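You operate a simulated robot arm through the tools that you are given. There is no shell and no other tool. Be economical: measure what you need, move in short steps, check, and stop when the job is done.

Carry out the task below with a simulated robot arm. There is one attempt and no reset: what you move stays moved.

Task
Air the spare air box: drain cock and inspection door open, vent at half, torn cover off.
Fine: draw both clips on the torn cover back; the torn cover goes on the covers table.
Where things are to end (x, y in the base frame): torn cover within 0.06 m of [0.24, 0.64].

It is judged by the outcome, as a careful person would: the job done as asked, and still so three seconds after it is handed in. It fails if anything else is knocked over, pushed out of place, dropped, spilled or broken. A push-on lid holds only when it is set on centred and level and pressed home; a screw cap is set on level and turned clockwise until tight.

Robot
A 7-joint arm with a two-finger parallel gripper, fixed in place. Base frame: the origin is at the foot of the arm, x ahead of it, y to its left, z up. Units: m, degrees, N and s.
With the tool pointing down near the work surface it reaches from about 0.18 to 0.74 m from the base axis. Its first joint turns from -166.0 to 166.0 degrees. Payload 3.91 kg.
The TCP is the grasp point between the finger pads, 0.03 m short of the fingertips. In the tool frame z runs along the fingers and y along their closing line. Largest opening 0.11 m; finger width 0.02, thickness 0.01; the body of the gripper, 0.048 by 0.112 m, starts 0.055 m behind the TCP.
Orientation is that of the tool frame in the base frame, as a unit quaternion [w, x, y, z]. With the fingers straight down and closing along the base's y, the tool's x points along the base's -x, its y along +y and its z along -z.

Tools
- The arm moves only by the tool send_rows. Its arguments are lists of equal length, an entry for each row: "offset": the shift along the tool's x, y, z in units of 150 mm (1.0 is 150 mm), a list of three; "rotation": the turn, a rotation vector about the tool's x, y, z in units of 120 degrees (1.0 is 120 degrees), a list of three; "claw": the closure in counts, from 0 (fully open) to 255 (shut). In form: {"offset": [[dx, dy, dz], ...], "rotation": [[rx, ry, rz], ...], "claw": [claw, ...]}. A call has 1 to 10 rows; each row is the pose to reach, as a shift and turn from the pose commanded when the call began, along the tool's axes at that moment. A call with a number of a shift or a turn outside -1 to 1 is refused whole. Rows are played at 5 a second. More than 0.05 m and 8.6 degrees between two rows, or a gripper value outside its range, and nothing of the call is played. A pose out of reach is approached as far as the arm can. The call stops where the force on the tool passes 50 N (or 10 N more than at its start, if that is more) or the arm is blocked; 0.2 s more then pass. Each finger travels about 0.153 m/s and halts on what it meets, pressing with about 36 N; the grip force reading is that of the motor and also rises with nothing between the fingers. The clock runs only during rows and for 0.2 s after the last one: add rows that repeat a pose to give the fingers time. It gives the time, the measured TCP pose, the force on the tool (base axes), the opening and the grip force at its end, in the units of the frame above (readings bear some noise), with the torque about the TCP (base axes, N m) and any sound that the robot's microphone picked up.
- Cameras (640 x 400 px; columns grow to the right, rows downward): "scene" is fixed at [0.215, -0.505, 1.114]; the picture's right is [0.85, -0.53, 0.00], its down [-0.19, -0.31, -0.93] and it looks along [0.49, 0.79, -0.36] (base axes); focal length 261 px, centre (320, 200). "wrist" rides on the gripper at [0.077, 0.007, -0.114] in the tool frame; the picture's right is [-0.09, 1.00, 0.00], its down [-0.80, -0.07, -0.59] and it looks along [-0.59, -0.05, 0.80] (tool axes); focal length 270 px, centre (320, 200).
- snapshot(camera): a new picture of that camera. It takes no simulated time.
- lift_body(by): slides the trunk up (or, below 0, down) by that many m; the arm rides with it, the base frame stays. It gives what a move gives, with no picture.
- measure_at(camera, pixels): there is no depth. For up to 12 entries [column, row, z] of the newest picture of that camera ("zoom" is the newest enlarged one), the place [x, y] in the base frame at which the ray of that pixel passes the height z, good to about 0.002 m, but the place of the scene camera against the robot may be out by one fixed shift of up to 0.018 m in any direction. It takes no simulated time.
- zoom(camera, box): a new picture of the part [left, top, right, bottom] of that camera's present view, enlarged. It takes no simulated time.
- close_job(): hands the job in; it is judged then, once.

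Go step by step. Measure first, check grasps and placings, and put right what went wrong. The budget is 80 turns and 54 pictures, counting those below and the enlarged ones. Unless the task says otherwise, let go and move clear before handing in, and close with one line.

The tools are called as a command line: name --argument value ..., lists and objects as JSON in quotes. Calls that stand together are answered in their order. send_rows: Moves the arm, as the interface text tells. Its arguments: {"type":"object","properties":{"offset":{"type":"array","items":{"type":"array","items":{"type":"number"}}},"rotation":{"type":"array","items":{"type":"array","items":{"type":"number"}}},"claw":{"type":"array","items":{"type":"number"}}},"required":["offset","rotation","claw"]} The other tools are called the same way: lift_body (by) slides the trunk up or down; snapshot (camera) takes a picture; measure_at (camera, pixels) gives the place at which the rays of pixels pass given heights; zoom (camera, box) takes an enlarged picture of a part of a camera's view; close_job () hands the job in.

At the start:

```text
t: 0.0
position: [0.4092, 0.1843, 1.1335]
ee_rot: [0.0, 0.0, 1.0, 0.001]
ft_force: [0.0, -0.2, 0.4]
ft_torque: [-0.01, -0.04, 0.01]
gripper_width: 0.11
finger_force: 0.0
trunk travel left (down, up): [-0.425, 0.185]
```

scene: 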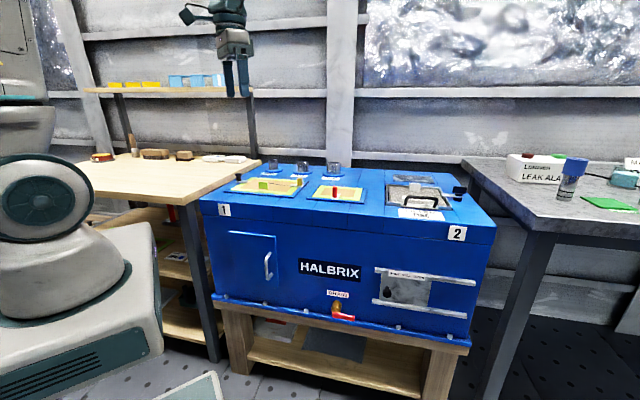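
wrist: 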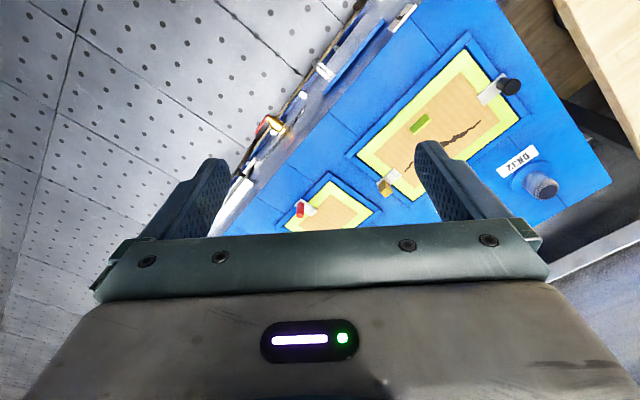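

The scene shows a blue box with covers on top (around 270,185 torn; 335,193; 415,195), a door with handle (268,265), a drain cock with red lever (343,312), and a sliding hatch (405,290). I'll zoom in to identify the parts.

zoom --camera "scene" --box '[200, 140, 360, 240]'

zoom --camera "scene" --box '[340, 140, 500, 240]'

zoom --camera "scene" --box '[310, 240, 480, 346]'

zoom --camera "scene" --box '[70, 130, 310, 280]'

```text
4.00 times, centred on (280, 190) of scene
```

zoom: 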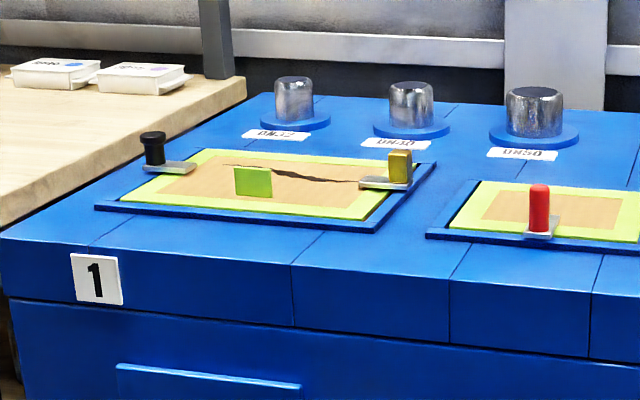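

```text
4.00 times, centred on (420, 190) of scene
```

zoom: 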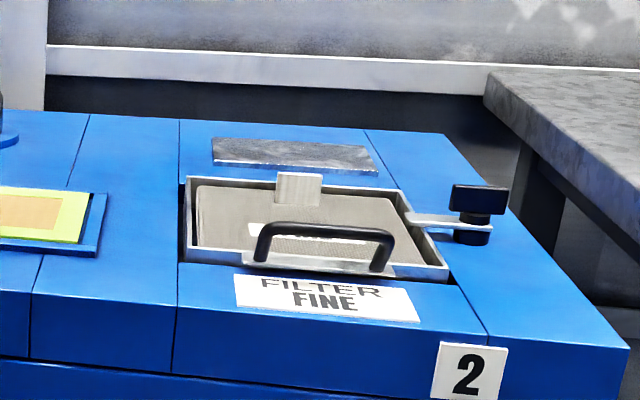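

```text
3.76 times, centred on (395, 293) of scene
```

zoom: 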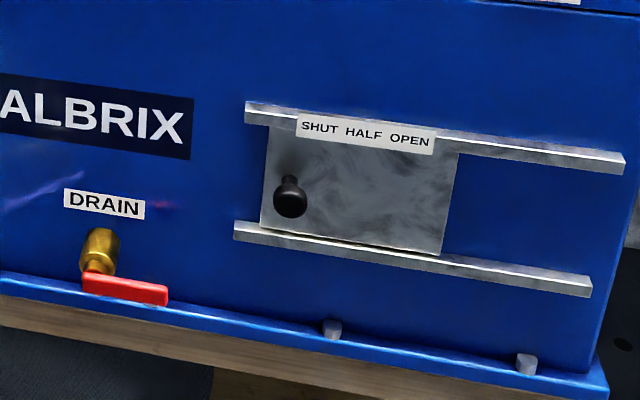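

```text
2.67 times, centred on (190, 205) of scene
```

zoom: 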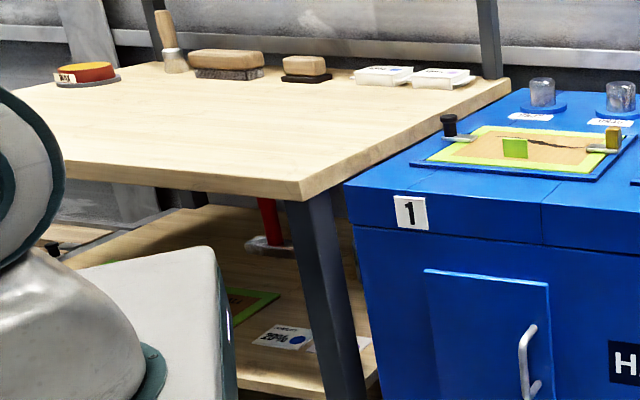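

I see the torn cover with a black clip (left) and brass clip (right), a drain lever, and the vent plate in rails. I'll triangulate by measuring the same points with both cameras.

snapshot --camera "wrist"

snapshot --camera "scene"

measure_at --camera "wrist" --pixels '[[385, 187, 0.6], [385, 187, 0.7], [385, 187, 0.8], [508, 87, 0.6], [508, 87, 0.7], [508, 87, 0.8], [541, 186, 0.6], [541, 186, 0.8]]'

measure_at --camera "scene" --pixels '[[300, 179, 0.6], [300, 179, 0.7], [300, 179, 0.8], [238, 174, 0.6], [238, 174, 0.7], [238, 174, 0.8], [273, 161, 0.6], [273, 161, 0.8]]'

```text
47 pictures are left
```

wrist: 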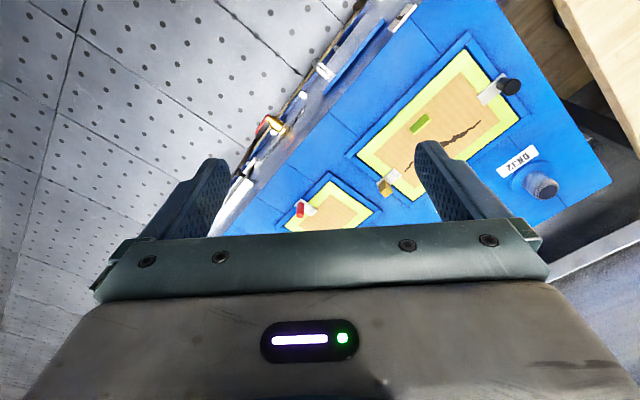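

```text
46 pictures are left
```

scene: 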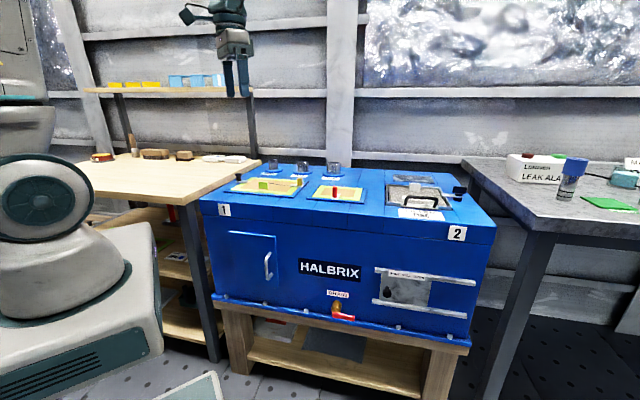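

```text
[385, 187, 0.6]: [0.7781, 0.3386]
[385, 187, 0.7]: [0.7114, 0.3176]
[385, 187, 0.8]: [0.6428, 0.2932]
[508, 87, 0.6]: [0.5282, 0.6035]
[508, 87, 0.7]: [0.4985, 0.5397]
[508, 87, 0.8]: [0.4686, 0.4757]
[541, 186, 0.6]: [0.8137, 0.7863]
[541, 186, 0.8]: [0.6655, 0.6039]
```

```text
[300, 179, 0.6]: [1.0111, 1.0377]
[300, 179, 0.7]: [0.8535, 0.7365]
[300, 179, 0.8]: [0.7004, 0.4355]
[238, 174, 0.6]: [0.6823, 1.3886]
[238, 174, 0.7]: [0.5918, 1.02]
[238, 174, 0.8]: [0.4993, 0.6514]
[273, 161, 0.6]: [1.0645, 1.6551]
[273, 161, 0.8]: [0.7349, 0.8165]
```

Brass knob ≈ (0.61, 0.285, 0.85) and black knob ≈ (0.45, 0.44, 0.86). Now I'll measure the box's corners at roughly the top height for its frame.

measure_at --camera "scene" --pixels '[[200.5, 199.5, 0.82], [497, 227, 0.82], [450.75, 173, 0.82], [223.75, 191.75, 0.82], [293.75, 198, 0.82], [308.75, 180.5, 0.82], [300, 186, 0.83], [238, 182, 0.83], [263, 189, 0.82]]'

measure_at --camera "wrist" --pixels '[[347, 153, 0.82], [467, 32, 0.82], [380, 188, 0.83], [492, 95, 0.83], [419, 124, 0.83], [518, 117, 0.82], [413, 199, 0.82], [360, 152, 0.82], [464, 50, 0.82]]'

```text
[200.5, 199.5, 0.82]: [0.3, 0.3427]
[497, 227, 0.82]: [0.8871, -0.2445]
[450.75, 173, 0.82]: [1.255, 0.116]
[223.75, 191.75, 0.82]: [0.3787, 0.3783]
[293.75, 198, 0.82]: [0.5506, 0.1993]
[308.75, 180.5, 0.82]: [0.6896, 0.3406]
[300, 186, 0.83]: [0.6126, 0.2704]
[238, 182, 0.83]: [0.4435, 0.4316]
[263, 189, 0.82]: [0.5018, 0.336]
```

```text
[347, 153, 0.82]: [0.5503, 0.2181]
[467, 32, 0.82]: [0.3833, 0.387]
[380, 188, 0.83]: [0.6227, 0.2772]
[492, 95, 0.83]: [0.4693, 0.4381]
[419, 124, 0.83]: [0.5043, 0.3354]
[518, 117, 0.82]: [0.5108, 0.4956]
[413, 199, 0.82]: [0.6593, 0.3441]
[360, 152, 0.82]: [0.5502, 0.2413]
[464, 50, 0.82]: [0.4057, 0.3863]
```

The box is set at 45°: its top is z≈0.82, front-left corner ≈(0.30,0.34), with the front facing the robot. I'll turn the tool 45° so the fingers close across the box's depth, and move towards a view of the torn cover.

send_rows --offset '[[-0.01, 0.15, 0.07], [-0.02, 0.3, 0.14], [-0.02, 0.45, 0.22], [-0.03, 0.6, 0.29], [-0.03, 0.76, 0.36], [-0.04, 0.92, 0.433]]' --rotation '[[0, 0, 0.0625], [0, 0, 0.125], [0, 0, 0.1875], [0, 0, 0.25], [0, 0, 0.3125], [0, 0, 0.375]]' --claw '[0, 0, 0, 0, 0, 0]'

snapshot --camera "wrist"

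```text
t: 1.4
position: [0.4147, 0.3234, 1.0677]
ee_rot: [0.0, 0.383, 0.924, 0.0]
ft_force: [0.0, 0.2, 0.6]
ft_torque: [0.01, 0.03, -0.03]
gripper_width: 0.1102
finger_force: 0.1
trunk travel left (down, up): [-0.425, 0.185]
```

```text
45 pictures are left
```

wrist: 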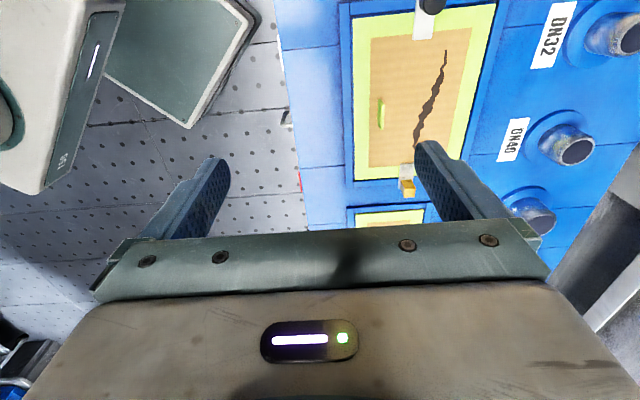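

The wrist picture's top is toward −e1 (black clip at 425,10; brass at 407,185). Zoom in on both clips.

zoom --camera "wrist" --box '[330, 0, 530, 125]'

zoom --camera "wrist" --box '[330, 125, 490, 225]'

```text
3.20 times, centred on (430, 62) of wrist
```

zoom: 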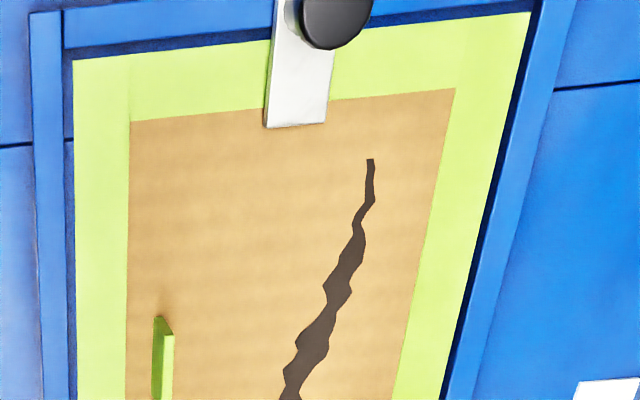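

```text
4.00 times, centred on (410, 175) of wrist
```

zoom: 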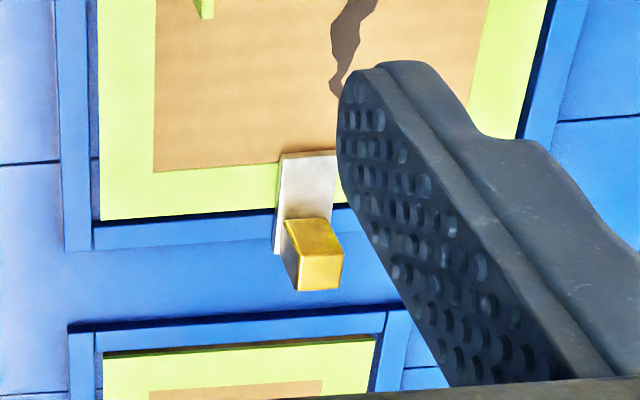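

Both clips look like slide blades overlapping the cover rim. I'll measure the knob, blade tips and tab.

measure_at --camera "zoom" --pixels '[[315, 235, 0.865], [322, 290, 0.835], [310, 155, 0.83], [208, 15, 0.85], [105, 220, 0.825], [90, 335, 0.82]]'

measure_at --camera "wrist" --pixels '[[434, 6, 0.865], [422, 37, 0.83], [381, 99, 0.85], [381, 129, 0.85], [383, 101, 0.83], [383, 130, 0.83], [498, 3, 0.825], [354, 18, 0.825]]'

```text
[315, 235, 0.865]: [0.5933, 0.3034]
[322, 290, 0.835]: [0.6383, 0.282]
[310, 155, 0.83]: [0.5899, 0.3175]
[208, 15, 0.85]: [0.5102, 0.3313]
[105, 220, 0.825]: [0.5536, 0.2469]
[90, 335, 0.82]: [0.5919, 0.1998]
```

```text
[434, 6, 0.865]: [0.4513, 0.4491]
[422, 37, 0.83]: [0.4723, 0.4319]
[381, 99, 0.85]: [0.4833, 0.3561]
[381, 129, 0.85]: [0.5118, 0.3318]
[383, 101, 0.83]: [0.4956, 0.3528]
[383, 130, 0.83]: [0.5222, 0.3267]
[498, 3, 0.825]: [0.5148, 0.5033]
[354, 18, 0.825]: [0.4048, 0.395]
```

Clips lie on the line x+y≈0.90; the cover centre is ≈(0.534,0.376), with the tab at ≈(0.503,0.342). I'll go above the black knob at z 0.93.

send_rows --offset '[[0.084, 0.15, 0.18], [0.168, 0.3, 0.36], [0.251, 0.45, 0.55], [0.335, 0.6, 0.73], [0.419, 0.75, 0.918]]' --rotation '[[0, 0, 0], [0, 0, 0], [0, 0, 0], [0, 0, 0], [0, 0, 0]]' --claw '[60, 90, 90, 90, 90]'

snapshot --camera "wrist"

```text
t: 2.6
position: [0.4492, 0.4462, 0.9304]
ee_rot: [-0.001, 0.383, 0.924, -0.001]
ft_force: [0.7, 0.6, -0.2]
ft_torque: [-0.01, 0.02, 0.02]
gripper_width: 0.0712
finger_force: 0.0
trunk travel left (down, up): [-0.425, 0.185]
```

```text
42 pictures are left
```

wrist: 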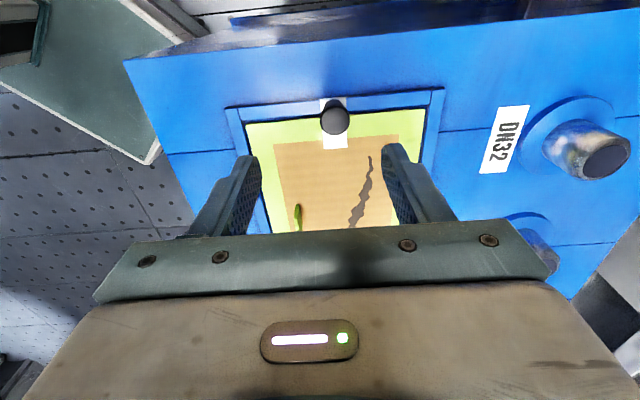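

The knob at (335,117) sits between the fingers; check its exact position.

measure_at --camera "wrist" --pixels '[[335, 117, 0.865], [335, 117, 0.86], [334, 97, 0.827], [345, 147, 0.827], [298, 205, 0.85], [298, 228, 0.83]]'

```text
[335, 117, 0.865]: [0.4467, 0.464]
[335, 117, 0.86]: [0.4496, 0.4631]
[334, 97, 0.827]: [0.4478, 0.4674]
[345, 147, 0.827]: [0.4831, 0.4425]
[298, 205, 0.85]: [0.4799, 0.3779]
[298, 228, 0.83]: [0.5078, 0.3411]
```

The knob is about 13 mm toward −e1 and 10 mm deeper than the TCP. I'll correct and descend to z≈0.858.

send_rows --offset '[[0.09, 0.065, 0.1], [0.09, 0.065, 0.25], [0.09, 0.065, 0.4], [0.09, 0.065, 0.48], [0.09, 0.065, 0.48]]' --rotation '[[0, 0, 0], [0, 0, 0], [0, 0, 0], [0, 0, 0], [0, 0, 0]]' --claw '[90, 90, 90, 90, 90]'

snapshot --camera "wrist"

zoom --camera "scene" --box '[200, 140, 320, 215]'

```text
t: 3.8
position: [0.4476, 0.4614, 0.8581]
ee_rot: [0.0, 0.382, 0.924, 0.0]
ft_force: [0.2, 0.3, 0.9]
ft_torque: [0.03, 0.0, -0.02]
gripper_width: 0.0712
finger_force: 0.0
trunk travel left (down, up): [-0.425, 0.185]
```

```text
41 pictures are left
```

wrist: 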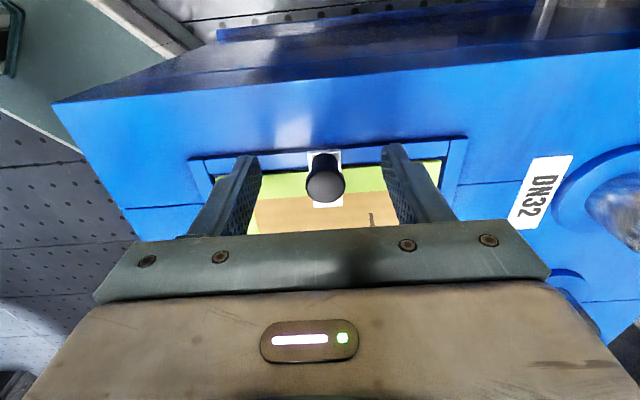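

```text
5.33 times, centred on (260, 178) of scene
```

zoom: 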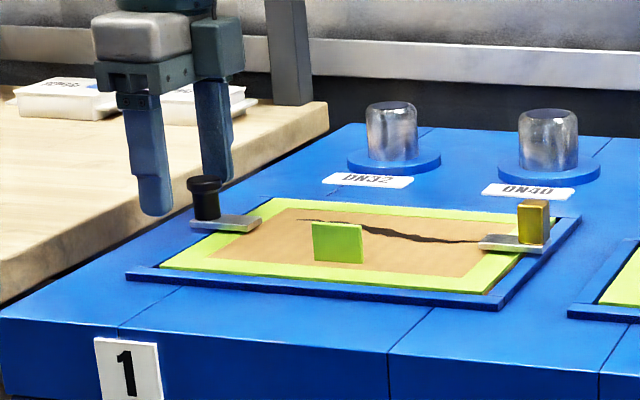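

The black knob (325,182) appears between the fingers; check alignment along the slide direction.

measure_at --camera "wrist" --pixels '[[325, 184, 0.87], [325, 184, 0.86], [325, 184, 0.85], [325, 152, 0.827], [327, 207, 0.827], [200, 165, 0.822], [455, 145, 0.822]]'

```text
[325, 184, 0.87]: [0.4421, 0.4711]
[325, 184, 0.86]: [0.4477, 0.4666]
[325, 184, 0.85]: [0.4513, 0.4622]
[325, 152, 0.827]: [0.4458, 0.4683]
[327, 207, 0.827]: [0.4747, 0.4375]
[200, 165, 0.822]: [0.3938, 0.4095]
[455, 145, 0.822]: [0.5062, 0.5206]
```

Aligned to within ~3 mm; closing on the black knob.

send_rows --offset '[[0, 0, 0], [0, 0, 0], [0, 0, 0]]' --rotation '[[0, 0, 0], [0, 0, 0], [0, 0, 0]]' --claw '[170, 255, 255]'

```text
t: 4.6
position: [0.4486, 0.4634, 0.8569]
ee_rot: [0.0, 0.383, 0.924, 0.0]
ft_force: [10.6, 10.9, 1.5]
ft_torque: [0.44, -0.23, 0.15]
gripper_width: 0.0231
finger_force: 45.2
trunk travel left (down, up): [-0.425, 0.185]
```

Gripped (0.023 m). I'll shift slightly to relieve the side load and draw the clip outward along −e1.

send_rows --offset '[[0.0, 0.02, 0], [0.05, 0.02, 0], [0.1, 0.02, 0], [0.15, 0.02, 0], [0.2, 0.02, 0], [0.2, 0.02, 0]]' --rotation '[[0, 0, 0], [0, 0, 0], [0, 0, 0], [0, 0, 0], [0, 0, 0], [0, 0, 0]]' --claw '[255, 255, 255, 255, 255, 255]'

snapshot --camera "wrist"

```text
t: 6.0
position: [0.4284, 0.4841, 0.8582]
ee_rot: [0.001, 0.384, 0.923, -0.001]
ft_force: [-0.1, -10.9, 0.2]
ft_torque: [-0.63, -0.35, -0.07]
gripper_width: 0.0228
finger_force: 44.8
trunk travel left (down, up): [-0.425, 0.185]
```

```text
39 pictures are left
```

wrist: 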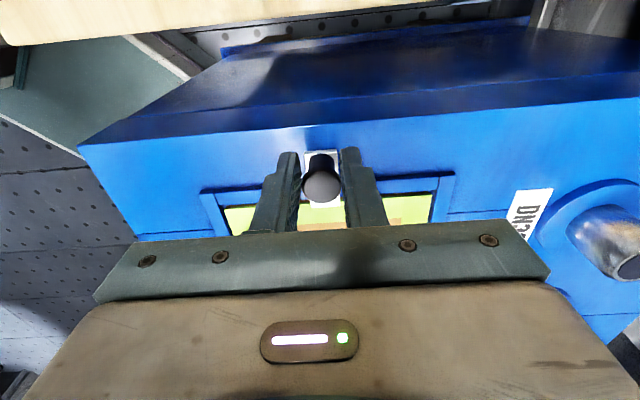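

It slid 29 mm. Continue outward until clear or the stop is felt.

send_rows --offset '[[0.04, 0, 0], [0.08, 0, 0], [0.12, 0, 0], [0.16, 0, 0], [0.16, 0, 0]]' --rotation '[[0, 0, 0], [0, 0, 0], [0, 0, 0], [0, 0, 0], [0, 0, 0]]' --claw '[255, 255, 255, 255, 255]'

zoom --camera "wrist" --box '[200, 100, 440, 250]'

```text
t: 7.2
position: [0.4113, 0.5029, 0.8579]
ee_rot: [0.0, 0.383, 0.924, 0.0]
ft_force: [-0.1, 0.8, 0.3]
ft_torque: [-0.01, 0.04, -0.03]
gripper_width: 0.0
finger_force: 37.6
trunk travel left (down, up): [-0.425, 0.185]
```

```text
2.67 times, centred on (320, 175) of wrist
```

zoom: 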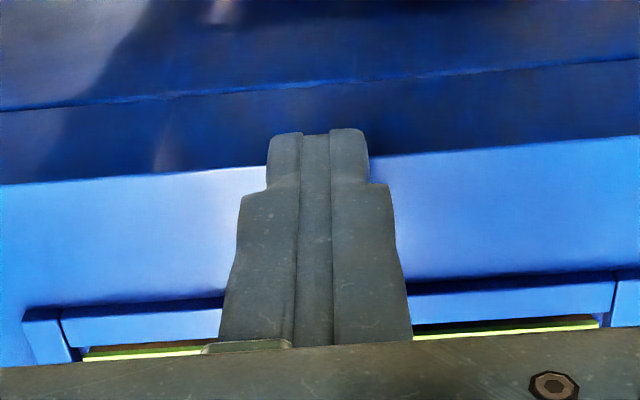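

The grip slipped off at the clip's end of travel. I'll rise and travel toward the brass clip, checking on the way.

send_rows --offset '[[0, 0, -0.3], [0, 0, -0.6], [-0.25, 0, -0.65], [-0.5, 0, -0.65], [-0.75, 0, -0.65], [-1.0, 0, -0.65]]' --rotation '[[0, 0, 0], [0, 0, 0], [0, 0, 0], [0, 0, 0], [0, 0, 0], [0, 0, 0]]' --claw '[255, 255, 90, 90, 90, 90]'

snapshot --camera "wrist"

```text
t: 8.6
position: [0.5182, 0.3954, 0.9554]
ee_rot: [0.0, 0.383, 0.924, 0.0]
ft_force: [0.6, -0.2, -0.4]
ft_torque: [-0.01, 0.01, 0.0]
gripper_width: 0.071
finger_force: 0.1
trunk travel left (down, up): [-0.425, 0.185]
```

```text
37 pictures are left
```

wrist: 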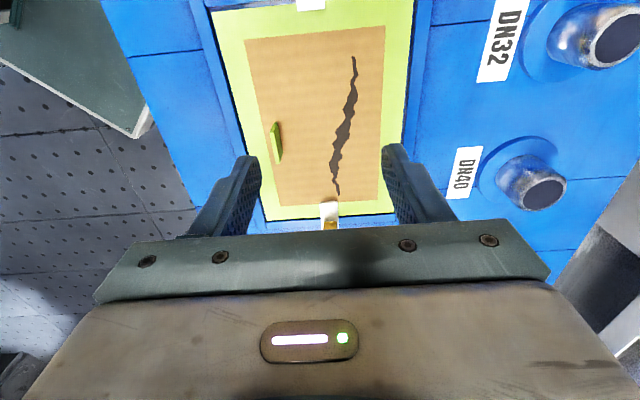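

The black blade (310,3) is near the rim; check with an enlarged scene view.

zoom --camera "scene" --box '[200, 140, 320, 215]'

zoom --camera "wrist" --box '[230, 0, 390, 100]'

```text
5.33 times, centred on (260, 178) of scene
```

zoom: 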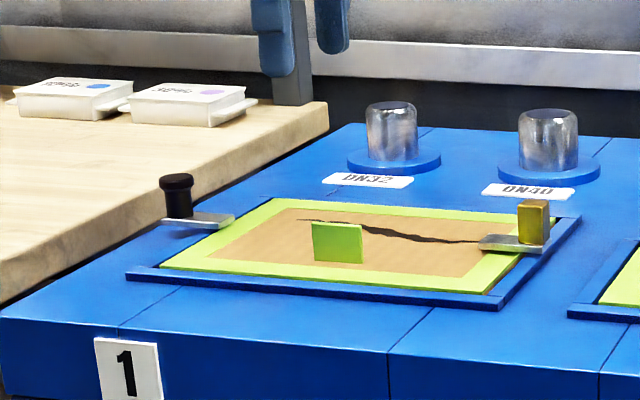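

```text
4.00 times, centred on (310, 50) of wrist
```

zoom: 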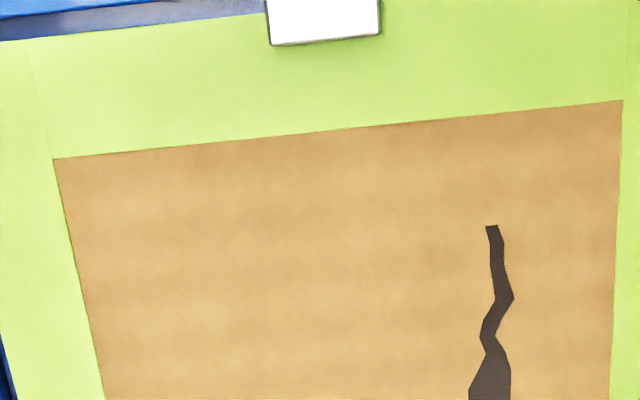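

The black blade tip still overlaps the cover by roughly 8–10 mm, so it needs more travel later. First, I'll go to the brass clip.

send_rows --offset '[[-0.25, 0, 0], [-0.5, 0, 0], [-0.75, 0, 0.05], [-0.835, 0, 0.16], [-0.835, 0, 0.16]]' --rotation '[[0, 0, 0], [0, 0, 0], [0, 0, 0], [0, 0, 0], [0, 0, 0]]' --claw '[90, 90, 90, 90, 90]'

snapshot --camera "wrist"

```text
t: 9.8
position: [0.6056, 0.3071, 0.9321]
ee_rot: [0.0, 0.382, 0.924, 0.0]
ft_force: [-0.4, -0.3, 0.1]
ft_torque: [0.02, -0.01, -0.03]
gripper_width: 0.0713
finger_force: 0.0
trunk travel left (down, up): [-0.425, 0.185]
```

```text
34 pictures are left
```

wrist: 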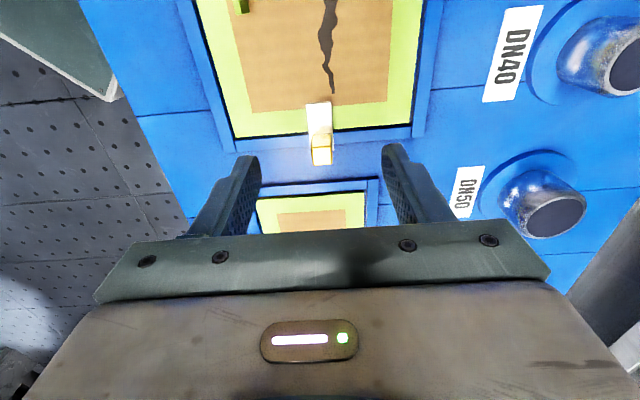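

measure_at --camera "wrist" --pixels '[[322, 138, 0.865], [320, 103, 0.828], [322, 165, 0.83], [318, 130, 0.822], [320, 185, 0.822]]'

```text
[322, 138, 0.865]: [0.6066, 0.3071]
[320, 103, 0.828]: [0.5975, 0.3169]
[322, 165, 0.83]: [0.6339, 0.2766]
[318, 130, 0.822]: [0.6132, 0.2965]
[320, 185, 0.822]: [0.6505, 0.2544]
```

The brass knob is right under the TCP. Descend and grip.

send_rows --offset '[[-0.015, 0, 0.15], [-0.015, 0, 0.3], [-0.015, 0, 0.42], [-0.015, 0, 0.49], [-0.015, 0, 0.49], [-0.015, 0, 0.49], [-0.015, 0, 0.49]]' --rotation '[[0, 0, 0], [0, 0, 0], [0, 0, 0], [0, 0, 0], [0, 0, 0], [0, 0, 0], [0, 0, 0]]' --claw '[90, 90, 90, 90, 180, 255, 255]'

snapshot --camera "wrist"

```text
t: 11.4
position: [0.6078, 0.3065, 0.8586]
ee_rot: [0.001, 0.382, 0.924, 0.0]
ft_force: [0.4, -1.2, 0.2]
ft_torque: [0.0, -0.02, 0.0]
gripper_width: 0.0
finger_force: 36.2
trunk travel left (down, up): [-0.425, 0.185]
```

```text
33 pictures are left
```

wrist: 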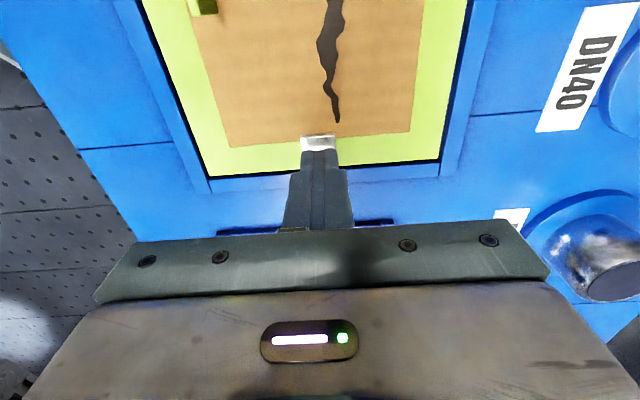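

The fingers closed on the blade just inside (−e1 side of) the knob, so pushing +e1 from here draws the clip outward positively. Push gently.

send_rows --offset '[[-0.06, 0, 0], [-0.12, 0, 0], [-0.18, 0, 0], [-0.24, 0, 0], [-0.28, 0, 0], [-0.28, 0, 0]]' --rotation '[[0, 0, 0], [0, 0, 0], [0, 0, 0], [0, 0, 0], [0, 0, 0], [0, 0, 0]]' --claw '[255, 255, 255, 255, 255, 255]'

snapshot --camera "wrist"

zoom --camera "scene" --box '[200, 140, 360, 240]'

```text
t: 12.8
position: [0.6331, 0.2806, 0.8585]
ee_rot: [-0.002, 0.381, 0.924, 0.0]
ft_force: [-21.6, 14.6, -1.6]
ft_torque: [0.02, 0.58, -0.1]
gripper_width: 0.0001
finger_force: 36.0
trunk travel left (down, up): [-0.425, 0.185]
```

```text
32 pictures are left
```

wrist: 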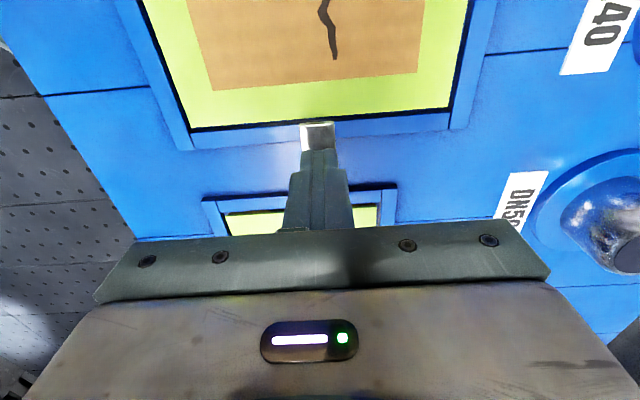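

```text
4.00 times, centred on (280, 190) of scene
```

zoom: 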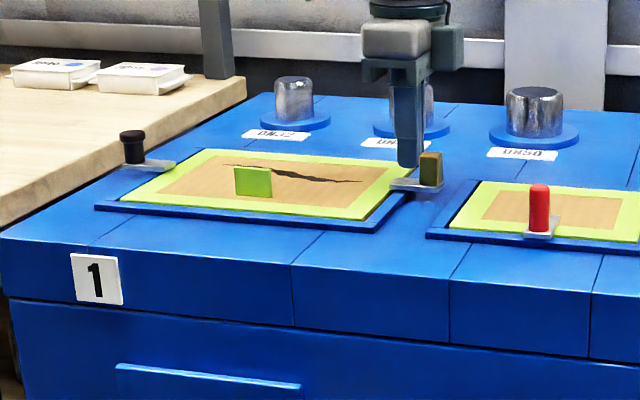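

The brass blade is now fully off the cover and stopped at 26 N. I'll return to the black clip and push it outward with closed fingers likewise.

send_rows --offset '[[0.05, 0, 0], [0.05, 0, -0.3], [0.3, 0, -0.45], [0.6, 0, -0.45], [0.9, 0, -0.45]]' --rotation '[[0, 0, 0], [0, 0, 0], [0, 0, 0], [0, 0, 0], [0, 0, 0]]' --claw '[255, 255, 255, 255, 255]'

send_rows --offset '[[0.3, 0, 0], [0.59, 0, 0], [0.59, 0, 0.2], [0.59, 0, 0.35], [0.59, 0, 0.45], [0.59, 0, 0.45]]' --rotation '[[0, 0, 0], [0, 0, 0], [0, 0, 0], [0, 0, 0], [0, 0, 0], [0, 0, 0]]' --claw '[255, 255, 255, 255, 255, 255]'

send_rows --offset '[[0.06, 0, 0], [0.12, 0, 0], [0.18, 0, 0], [0.24, 0, 0], [0.3, 0, 0], [0.3, 0, 0]]' --rotation '[[0, 0, 0], [0, 0, 0], [0, 0, 0], [0, 0, 0], [0, 0, 0], [0, 0, 0]]' --claw '[255, 255, 255, 255, 255, 255]'

zoom --camera "scene" --box '[200, 140, 320, 215]'

```text
t: 14.0
position: [0.5417, 0.3725, 0.9262]
ee_rot: [0.001, 0.383, 0.924, -0.001]
ft_force: [-0.1, 0.4, -0.2]
ft_torque: [0.02, -0.02, 0.0]
gripper_width: 0.0
finger_force: 36.4
trunk travel left (down, up): [-0.425, 0.185]
```

```text
t: 15.4
position: [0.4797, 0.4338, 0.8573]
ee_rot: [-0.001, 0.383, 0.924, 0.0]
ft_force: [0.0, -0.9, 0.4]
ft_torque: [0.0, 0.01, 0.0]
gripper_width: 0.0
finger_force: 36.0
trunk travel left (down, up): [-0.425, 0.185]
```

```text
t: 16.8
position: [0.4517, 0.4617, 0.8582]
ee_rot: [0.002, 0.385, 0.923, 0.001]
ft_force: [22.3, -21.7, -0.9]
ft_torque: [-0.49, -0.5, 0.02]
gripper_width: 0.0
finger_force: 36.1
trunk travel left (down, up): [-0.425, 0.185]
```

```text
5.33 times, centred on (260, 178) of scene
```

zoom: 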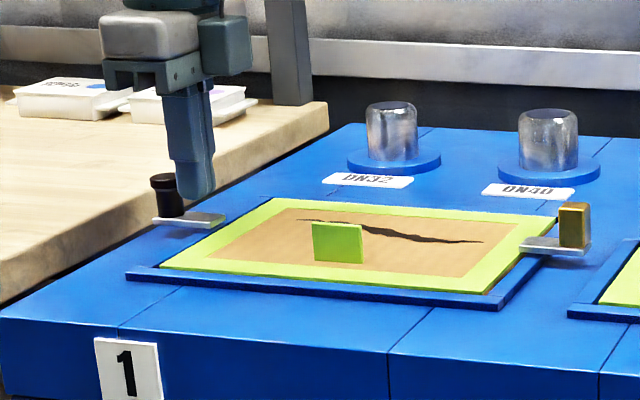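

The black clip is now at its stop (31 N). I'll lift and move over the cover to check both blades from above.

send_rows --offset '[[-0.03, 0, 0], [-0.03, 0, -0.3], [-0.2, 0, -0.6], [-0.4, -0.05, -0.85], [-0.6, -0.1, -0.9], [-0.8, -0.15, -0.9]]' --rotation '[[0, 0, 0], [0, 0, 0], [0, 0, 0], [0, 0, 0], [0, 0, 0], [0, 0, 0]]' --claw '[255, 255, 180, 90, 90, 90]'

snapshot --camera "wrist"

```text
refused: row 3 steps farther than a row can; nothing moved
```

```text
29 pictures are left
```

wrist: 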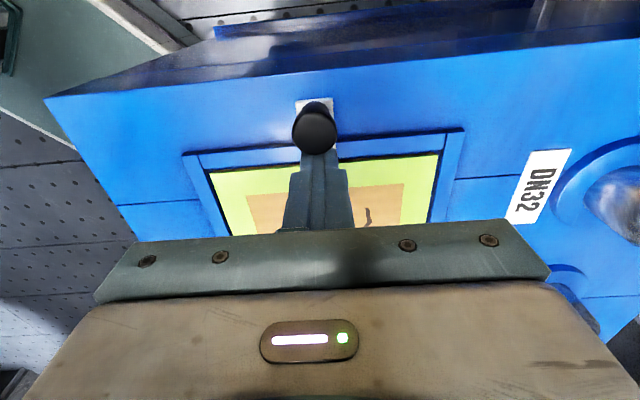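

send_rows --offset '[[-0.03, 0, 0], [-0.03, 0, -0.3], [-0.15, 0, -0.5], [-0.3, 0, -0.7], [-0.5, -0.1, -0.8], [-0.75, -0.15, -0.85]]' --rotation '[[0, 0, 0], [0, 0, 0], [0, 0, 0], [0, 0, 0], [0, 0, 0], [0, 0, 0]]' --claw '[255, 255, 180, 90, 90, 90]'

snapshot --camera "wrist"

```text
t: 18.2
position: [0.5104, 0.3686, 0.9858]
ee_rot: [0.0, 0.383, 0.924, 0.0]
ft_force: [0.6, 0.0, 0.0]
ft_torque: [0.0, 0.01, -0.01]
gripper_width: 0.0709
finger_force: 0.1
trunk travel left (down, up): [-0.425, 0.185]
```

```text
28 pictures are left
```

wrist: 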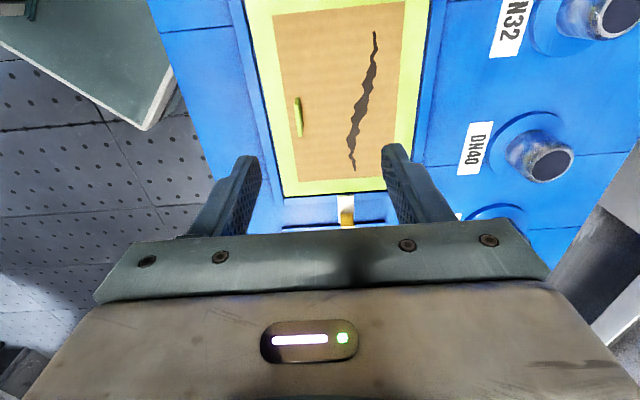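

Both blades are clear of the cover. Measure the tab (297,100–135).

measure_at --camera "wrist" --pixels '[[295, 97, 0.85], [298, 134, 0.85], [295, 97, 0.86], [298, 134, 0.86], [297, 117, 0.855], [300, 137, 0.828]]'

zoom --camera "wrist" --box '[256, 80, 336, 130]'

```text
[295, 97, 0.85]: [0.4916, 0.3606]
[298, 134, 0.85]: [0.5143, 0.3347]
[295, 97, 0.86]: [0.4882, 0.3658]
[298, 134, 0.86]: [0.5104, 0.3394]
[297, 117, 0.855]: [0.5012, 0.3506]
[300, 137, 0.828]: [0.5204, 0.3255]
```

```text
8.00 times, centred on (296, 105) of wrist
```

zoom: 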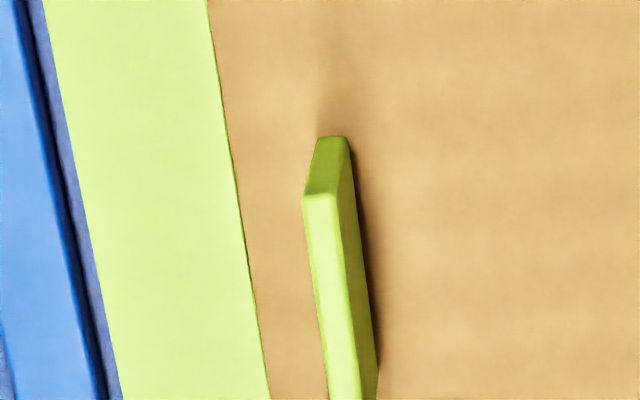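

The tab top is ≈(0.503,0.348,0.853). I'll descend with the fingers at about 0.045 open and grip it.

send_rows --offset '[[-0.06, -0.132, 0.2], [-0.06, -0.132, 0.4], [-0.06, -0.132, 0.6], [-0.06, -0.132, 0.75], [-0.06, -0.132, 0.845], [-0.06, -0.132, 0.845], [-0.06, -0.132, 0.845], [-0.06, -0.132, 0.845]]' --rotation '[[0, 0, 0], [0, 0, 0], [0, 0, 0], [0, 0, 0], [0, 0, 0], [0, 0, 0], [0, 0, 0], [0, 0, 0]]' --claw '[150, 150, 150, 150, 150, 150, 255, 255]'

snapshot --camera "wrist"

```text
t: 20.0
position: [0.5031, 0.3503, 0.8602]
ee_rot: [-0.001, 0.383, 0.924, -0.001]
ft_force: [-4.4, -4.3, 0.7]
ft_torque: [-0.2, 0.1, -0.01]
gripper_width: 0.0031
finger_force: 36.6
trunk travel left (down, up): [-0.425, 0.185]
```

```text
26 pictures are left
```

wrist: 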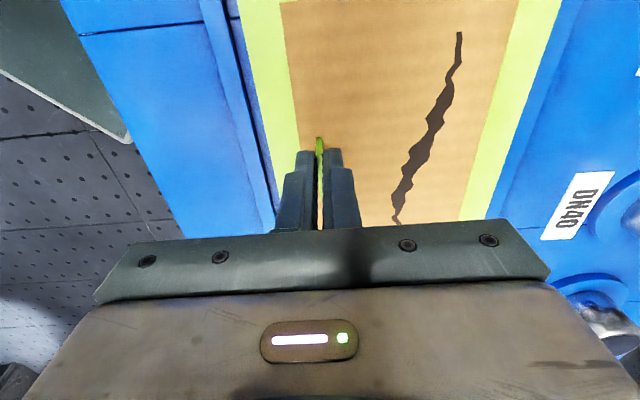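

Gripped. Lift slowly 0.1 m and check the cover comes up; also measure table corners and item positions.

send_rows --offset '[[0, 0, -0.05], [0, 0, -0.12], [0, 0, -0.25], [0, 0, -0.4], [0, 0, -0.55], [0, 0, -0.7], [0, 0, -0.7]]' --rotation '[[0, 0, 0], [0, 0, 0], [0, 0, 0], [0, 0, 0], [0, 0, 0], [0, 0, 0], [0, 0, 0]]' --claw '[255, 255, 255, 255, 255, 255, 255]'

snapshot --camera "scene"

measure_at --camera "scene" --pixels '[[182.5, 203, 0.8], [182.5, 203, 0.85], [261, 160, 0.8], [261, 160, 0.85], [78, 190, 0.8], [78, 190, 0.85], [210, 161, 0.8], [210, 161, 0.85], [180, 161, 0.8], [180, 161, 0.85]]'

```text
t: 21.6
position: [0.5026, 0.3511, 0.9647]
ee_rot: [0.0, 0.383, 0.924, 0.0]
ft_force: [0.3, 0.5, -0.3]
ft_torque: [-0.03, 0.0, -0.01]
gripper_width: 0.0034
finger_force: 36.1
trunk travel left (down, up): [-0.425, 0.185]
```

```text
25 pictures are left
```

scene: 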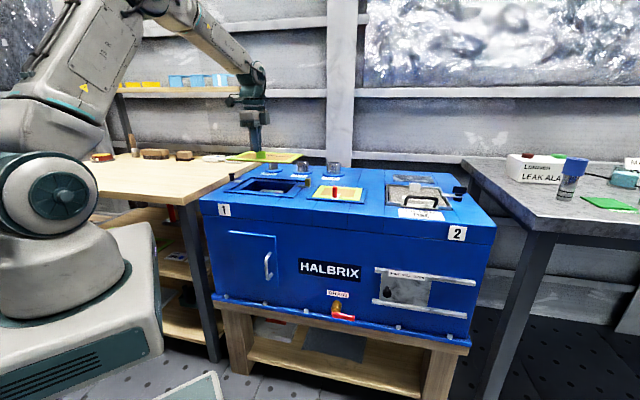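

```text
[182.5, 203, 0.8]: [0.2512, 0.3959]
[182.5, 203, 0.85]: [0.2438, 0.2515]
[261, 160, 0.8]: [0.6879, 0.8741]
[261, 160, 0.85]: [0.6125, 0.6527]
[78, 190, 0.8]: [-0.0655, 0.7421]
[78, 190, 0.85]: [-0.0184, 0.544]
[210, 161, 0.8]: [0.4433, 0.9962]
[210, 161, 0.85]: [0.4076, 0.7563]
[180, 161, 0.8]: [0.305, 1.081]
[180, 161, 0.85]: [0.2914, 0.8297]
```

The cover is up and level; the opening is bare. Carry it along −e1 toward the table at the left.

send_rows --offset '[[0.18, 0, -0.1], [0.4, 0, -0.1], [0.6, 0, -0.1], [0.8, -0.05, -0.1], [1.0, -0.08, -0.1]]' --rotation '[[0, 0, 0], [0, 0, 0], [0, 0, 0], [0, 0, 0], [0, 0, 0]]' --claw '[255, 255, 255, 255, 255]'

send_rows --offset '[[0.18, 0, 0], [0.4, 0, 0], [0.6, 0, 0], [0.8, -0.04, 0], [1.0, -0.08, 0]]' --rotation '[[0, 0, 0], [0, 0, 0], [0, 0, 0], [0, 0, 0], [0, 0, 0]]' --claw '[255, 255, 255, 255, 255]'

send_rows --offset '[[0.18, 0, 0], [0.4, 0, 0], [0.6, 0, 0], [0.6, 0, 0]]' --rotation '[[0, 0, 0], [0, 0, 0], [0, 0, 0], [0, 0, 0]]' --claw '[255, 255, 255, 255]'

snapshot --camera "wrist"

snapshot --camera "scene"

```text
t: 22.8
position: [0.3877, 0.4489, 0.9793]
ee_rot: [0.0, 0.383, 0.924, 0.0]
ft_force: [-0.1, -0.3, 0.1]
ft_torque: [-0.03, 0.06, -0.01]
gripper_width: 0.0032
finger_force: 36.0
trunk travel left (down, up): [-0.425, 0.185]
```

```text
t: 24.0
position: [0.2732, 0.5458, 0.9795]
ee_rot: [0.001, 0.383, 0.924, 0.0]
ft_force: [-0.6, 0.5, -1.4]
ft_torque: [-0.02, 0.0, 0.0]
gripper_width: 0.0031
finger_force: 36.3
trunk travel left (down, up): [-0.425, 0.185]
```

```text
t: 25.0
position: [0.2092, 0.61, 0.979]
ee_rot: [0.0, 0.382, 0.924, 0.0]
ft_force: [0.2, 0.9, -0.2]
ft_torque: [-0.03, 0.02, 0.02]
gripper_width: 0.0033
finger_force: 35.8
trunk travel left (down, up): [-0.425, 0.185]
```

```text
24 pictures are left
```

wrist: 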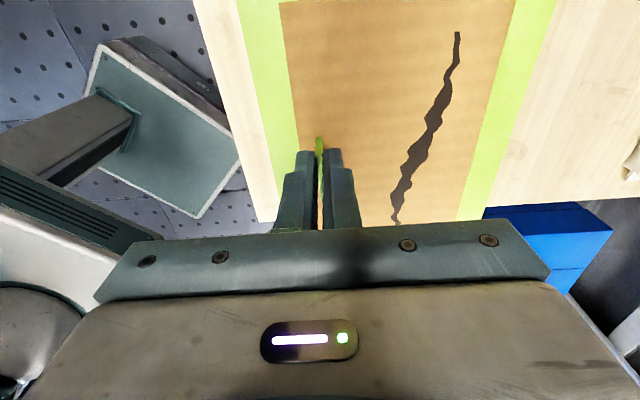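

```text
23 pictures are left
```

scene: 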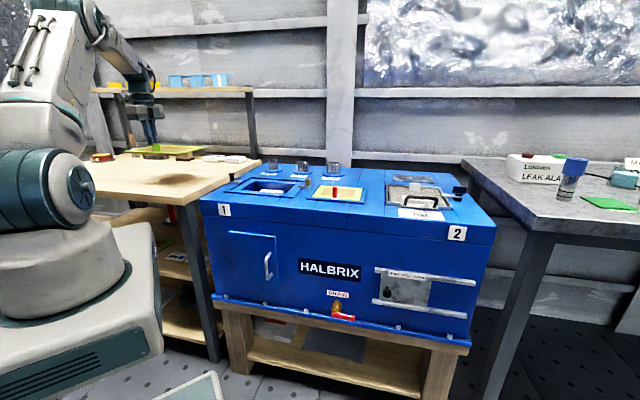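

Cover is above the table. Check the table edge against the cover edges, then lower.

measure_at --camera "wrist" --pixels '[[225, 110, 0.8], [225, 110, 0.83], [262, 110, 0.945], [520, 110, 0.945], [277, 220, 0.8], [485, 205, 0.8], [620, 200, 0.8]]'

```text
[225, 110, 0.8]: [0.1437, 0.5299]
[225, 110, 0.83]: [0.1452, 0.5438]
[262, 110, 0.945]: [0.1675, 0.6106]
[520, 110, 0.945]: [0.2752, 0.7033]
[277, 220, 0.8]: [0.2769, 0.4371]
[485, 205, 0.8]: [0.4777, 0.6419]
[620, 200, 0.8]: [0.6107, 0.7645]
```

All inside the table. Lower to near the surface, then in small steps until contact.

send_rows --offset '[[0, 0, 0.2], [0, 0, 0.4], [0, 0, 0.6], [0, 0, 0.68], [0, 0, 0.72], [0, 0, 0.76], [0, 0, 0.78], [0, 0, 0.8], [0, 0, 0.8]]' --rotation '[[0, 0, 0], [0, 0, 0], [0, 0, 0], [0, 0, 0], [0, 0, 0], [0, 0, 0], [0, 0, 0], [0, 0, 0], [0, 0, 0]]' --claw '[255, 255, 255, 255, 255, 255, 255, 255, 255]'

zoom --camera "scene" --box '[100, 120, 260, 220]'

```text
t: 27.0
position: [0.2091, 0.609, 0.859]
ee_rot: [0.001, 0.382, 0.924, 0.0]
ft_force: [0.2, -0.6, -0.2]
ft_torque: [0.01, -0.04, 0.02]
gripper_width: 0.0032
finger_force: 36.1
trunk travel left (down, up): [-0.425, 0.185]
```

```text
4.00 times, centred on (180, 170) of scene
```

zoom: 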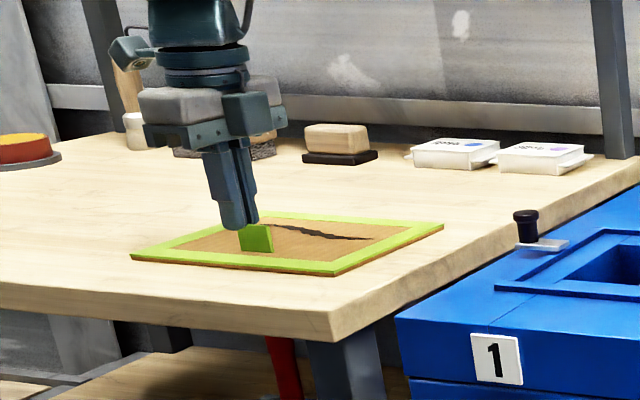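

Not touching yet. Lower in 4 mm steps.

send_rows --offset '[[0, 0, 0.03], [0, 0, 0.06], [0, 0, 0.09], [0, 0, 0.12], [0, 0, 0.12]]' --rotation '[[0, 0, 0], [0, 0, 0], [0, 0, 0], [0, 0, 0], [0, 0, 0]]' --claw '[255, 255, 255, 255, 255]'

```text
t: 28.2
position: [0.2103, 0.6086, 0.8435]
ee_rot: [0.0, 0.383, 0.924, 0.003]
ft_force: [2.9, 7.1, 32.0]
ft_torque: [0.06, 0.02, -0.03]
gripper_width: 0.0033
finger_force: 36.4
trunk travel left (down, up): [-0.425, 0.185]
```

Contact (32 N up). Ease up 2 mm, release, and lift away.

send_rows --offset '[[0, 0, -0.02], [0, 0, -0.02], [0, 0, -0.02], [0, 0, -0.2], [0, 0, -0.5], [0, 0, -0.8]]' --rotation '[[0, 0, 0], [0, 0, 0], [0, 0, 0], [0, 0, 0], [0, 0, 0], [0, 0, 0]]' --claw '[255, 190, 180, 180, 180, 180]'

snapshot --camera "wrist"

zoom --camera "scene" --box '[210, 220, 370, 320]'

```text
t: 29.6
position: [0.2102, 0.6091, 0.9634]
ee_rot: [0.0, 0.382, 0.924, 0.0]
ft_force: [-0.1, -0.2, -0.7]
ft_torque: [0.01, 0.01, 0.03]
gripper_width: 0.0321
finger_force: 0.1
trunk travel left (down, up): [-0.425, 0.185]
```

```text
21 pictures are left
```

wrist: 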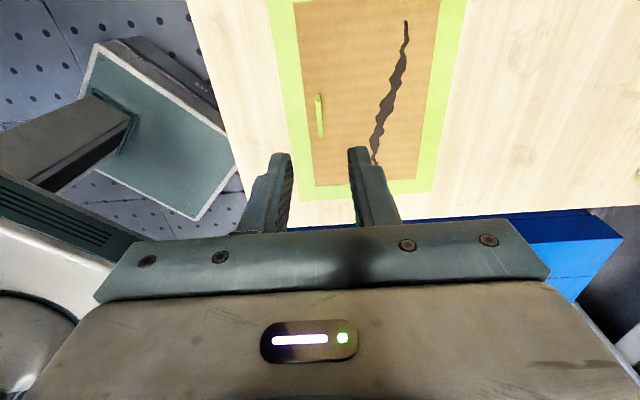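

```text
4.00 times, centred on (290, 270) of scene
```

zoom: 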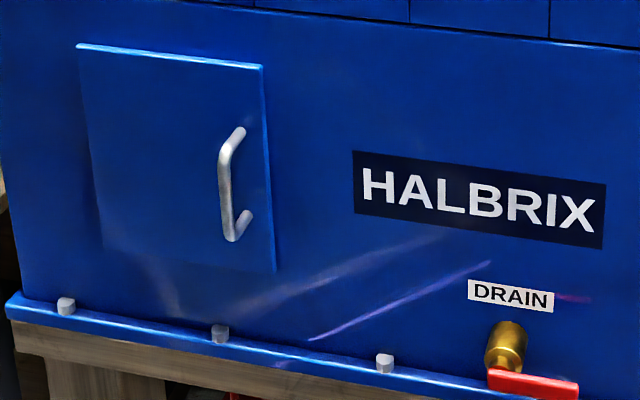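

The torn cover is on the table. Next is the front face: locate the door handle, drain lever and vent knob via scene rays.

measure_at --camera "scene" --pixels '[[267, 255, 0.6], [267, 255, 0.5], [267, 274, 0.6], [267, 274, 0.5], [336, 306, 0.5], [336, 306, 0.4], [354, 317, 0.5], [354, 317, 0.4], [387, 292, 0.6], [387, 292, 0.5]]'

measure_at --camera "wrist" --pixels '[[400, 188, 0.82], [312, 188, 0.82], [300, 198, 0.82]]'

```text
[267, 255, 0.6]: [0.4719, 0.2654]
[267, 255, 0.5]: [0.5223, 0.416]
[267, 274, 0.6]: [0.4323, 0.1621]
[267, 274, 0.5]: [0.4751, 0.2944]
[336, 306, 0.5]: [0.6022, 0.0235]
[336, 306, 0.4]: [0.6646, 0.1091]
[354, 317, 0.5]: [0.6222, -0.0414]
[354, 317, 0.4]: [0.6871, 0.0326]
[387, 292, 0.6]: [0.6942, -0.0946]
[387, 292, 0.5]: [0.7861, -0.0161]
```

```text
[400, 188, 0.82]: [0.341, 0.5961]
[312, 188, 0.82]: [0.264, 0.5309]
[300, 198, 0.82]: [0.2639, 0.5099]
```

Front targets (s along the box, z): handle s≈0.19, z≈0.60–0.67; drain s≈0.42–0.47, z≈0.52; vent knob s≈0.56, z≈0.60. I'll travel over to in front of the box while turning the tool.

send_rows --offset '[[-0.2, -0.12, 0], [-0.4, -0.24, 0], [-0.6, -0.36, 0], [-0.8, -0.48, 0], [-1.0, -0.6, 0]]' --rotation '[[0, 0, 0], [0, 0, 0], [0, 0, 0], [0, 0, 0], [0, 0, 0]]' --claw '[180, 180, 180, 180, 180]'

send_rows --offset '[[-0.17, -0.1, 0], [-0.33, -0.2, 0], [-0.5, -0.3, 0], [-0.67, -0.4, 0], [-0.83, -0.5, 0], [-1.0, -0.6, 0]]' --rotation '[[0, 0, -0.0625], [0, 0, -0.125], [0, 0, -0.1875], [0, 0, -0.25], [0, 0, -0.3125], [0, 0, -0.375]]' --claw '[180, 180, 180, 180, 180, 180]'

send_rows --offset '[[-0.04, -0.15, 0], [-0.08, -0.3, 0], [-0.12, -0.45, 0], [-0.16, -0.6, 0], [-0.2, -0.75, 0], [-0.236, -0.896, 0]]' --rotation '[[0, 0, -0.0625], [0, 0, -0.125], [0, 0, -0.1875], [0, 0, -0.25], [0, 0, -0.3125], [0, 0, -0.375]]' --claw '[180, 180, 180, 180, 180, 180]'

```text
t: 30.8
position: [0.2532, 0.4396, 0.9631]
ee_rot: [0.0, 0.383, 0.924, 0.0]
ft_force: [0.2, -0.3, 0.9]
ft_torque: [0.0, 0.01, 0.0]
gripper_width: 0.0325
finger_force: 0.1
trunk travel left (down, up): [-0.425, 0.185]
```

```text
t: 32.2
position: [0.2963, 0.2692, 0.9613]
ee_rot: [0.0, -0.001, 1.0, 0.0]
ft_force: [-0.7, -0.2, 0.0]
ft_torque: [0.01, -0.01, 0.01]
gripper_width: 0.0322
finger_force: 0.0
trunk travel left (down, up): [-0.425, 0.185]
```

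```text
t: 33.6
position: [0.3304, 0.1341, 0.9609]
ee_rot: [0.0, -0.383, 0.924, 0.0]
ft_force: [-0.4, 0.0, -0.1]
ft_torque: [0.0, -0.02, -0.01]
gripper_width: 0.0321
finger_force: 0.0
trunk travel left (down, up): [-0.425, 0.185]
```

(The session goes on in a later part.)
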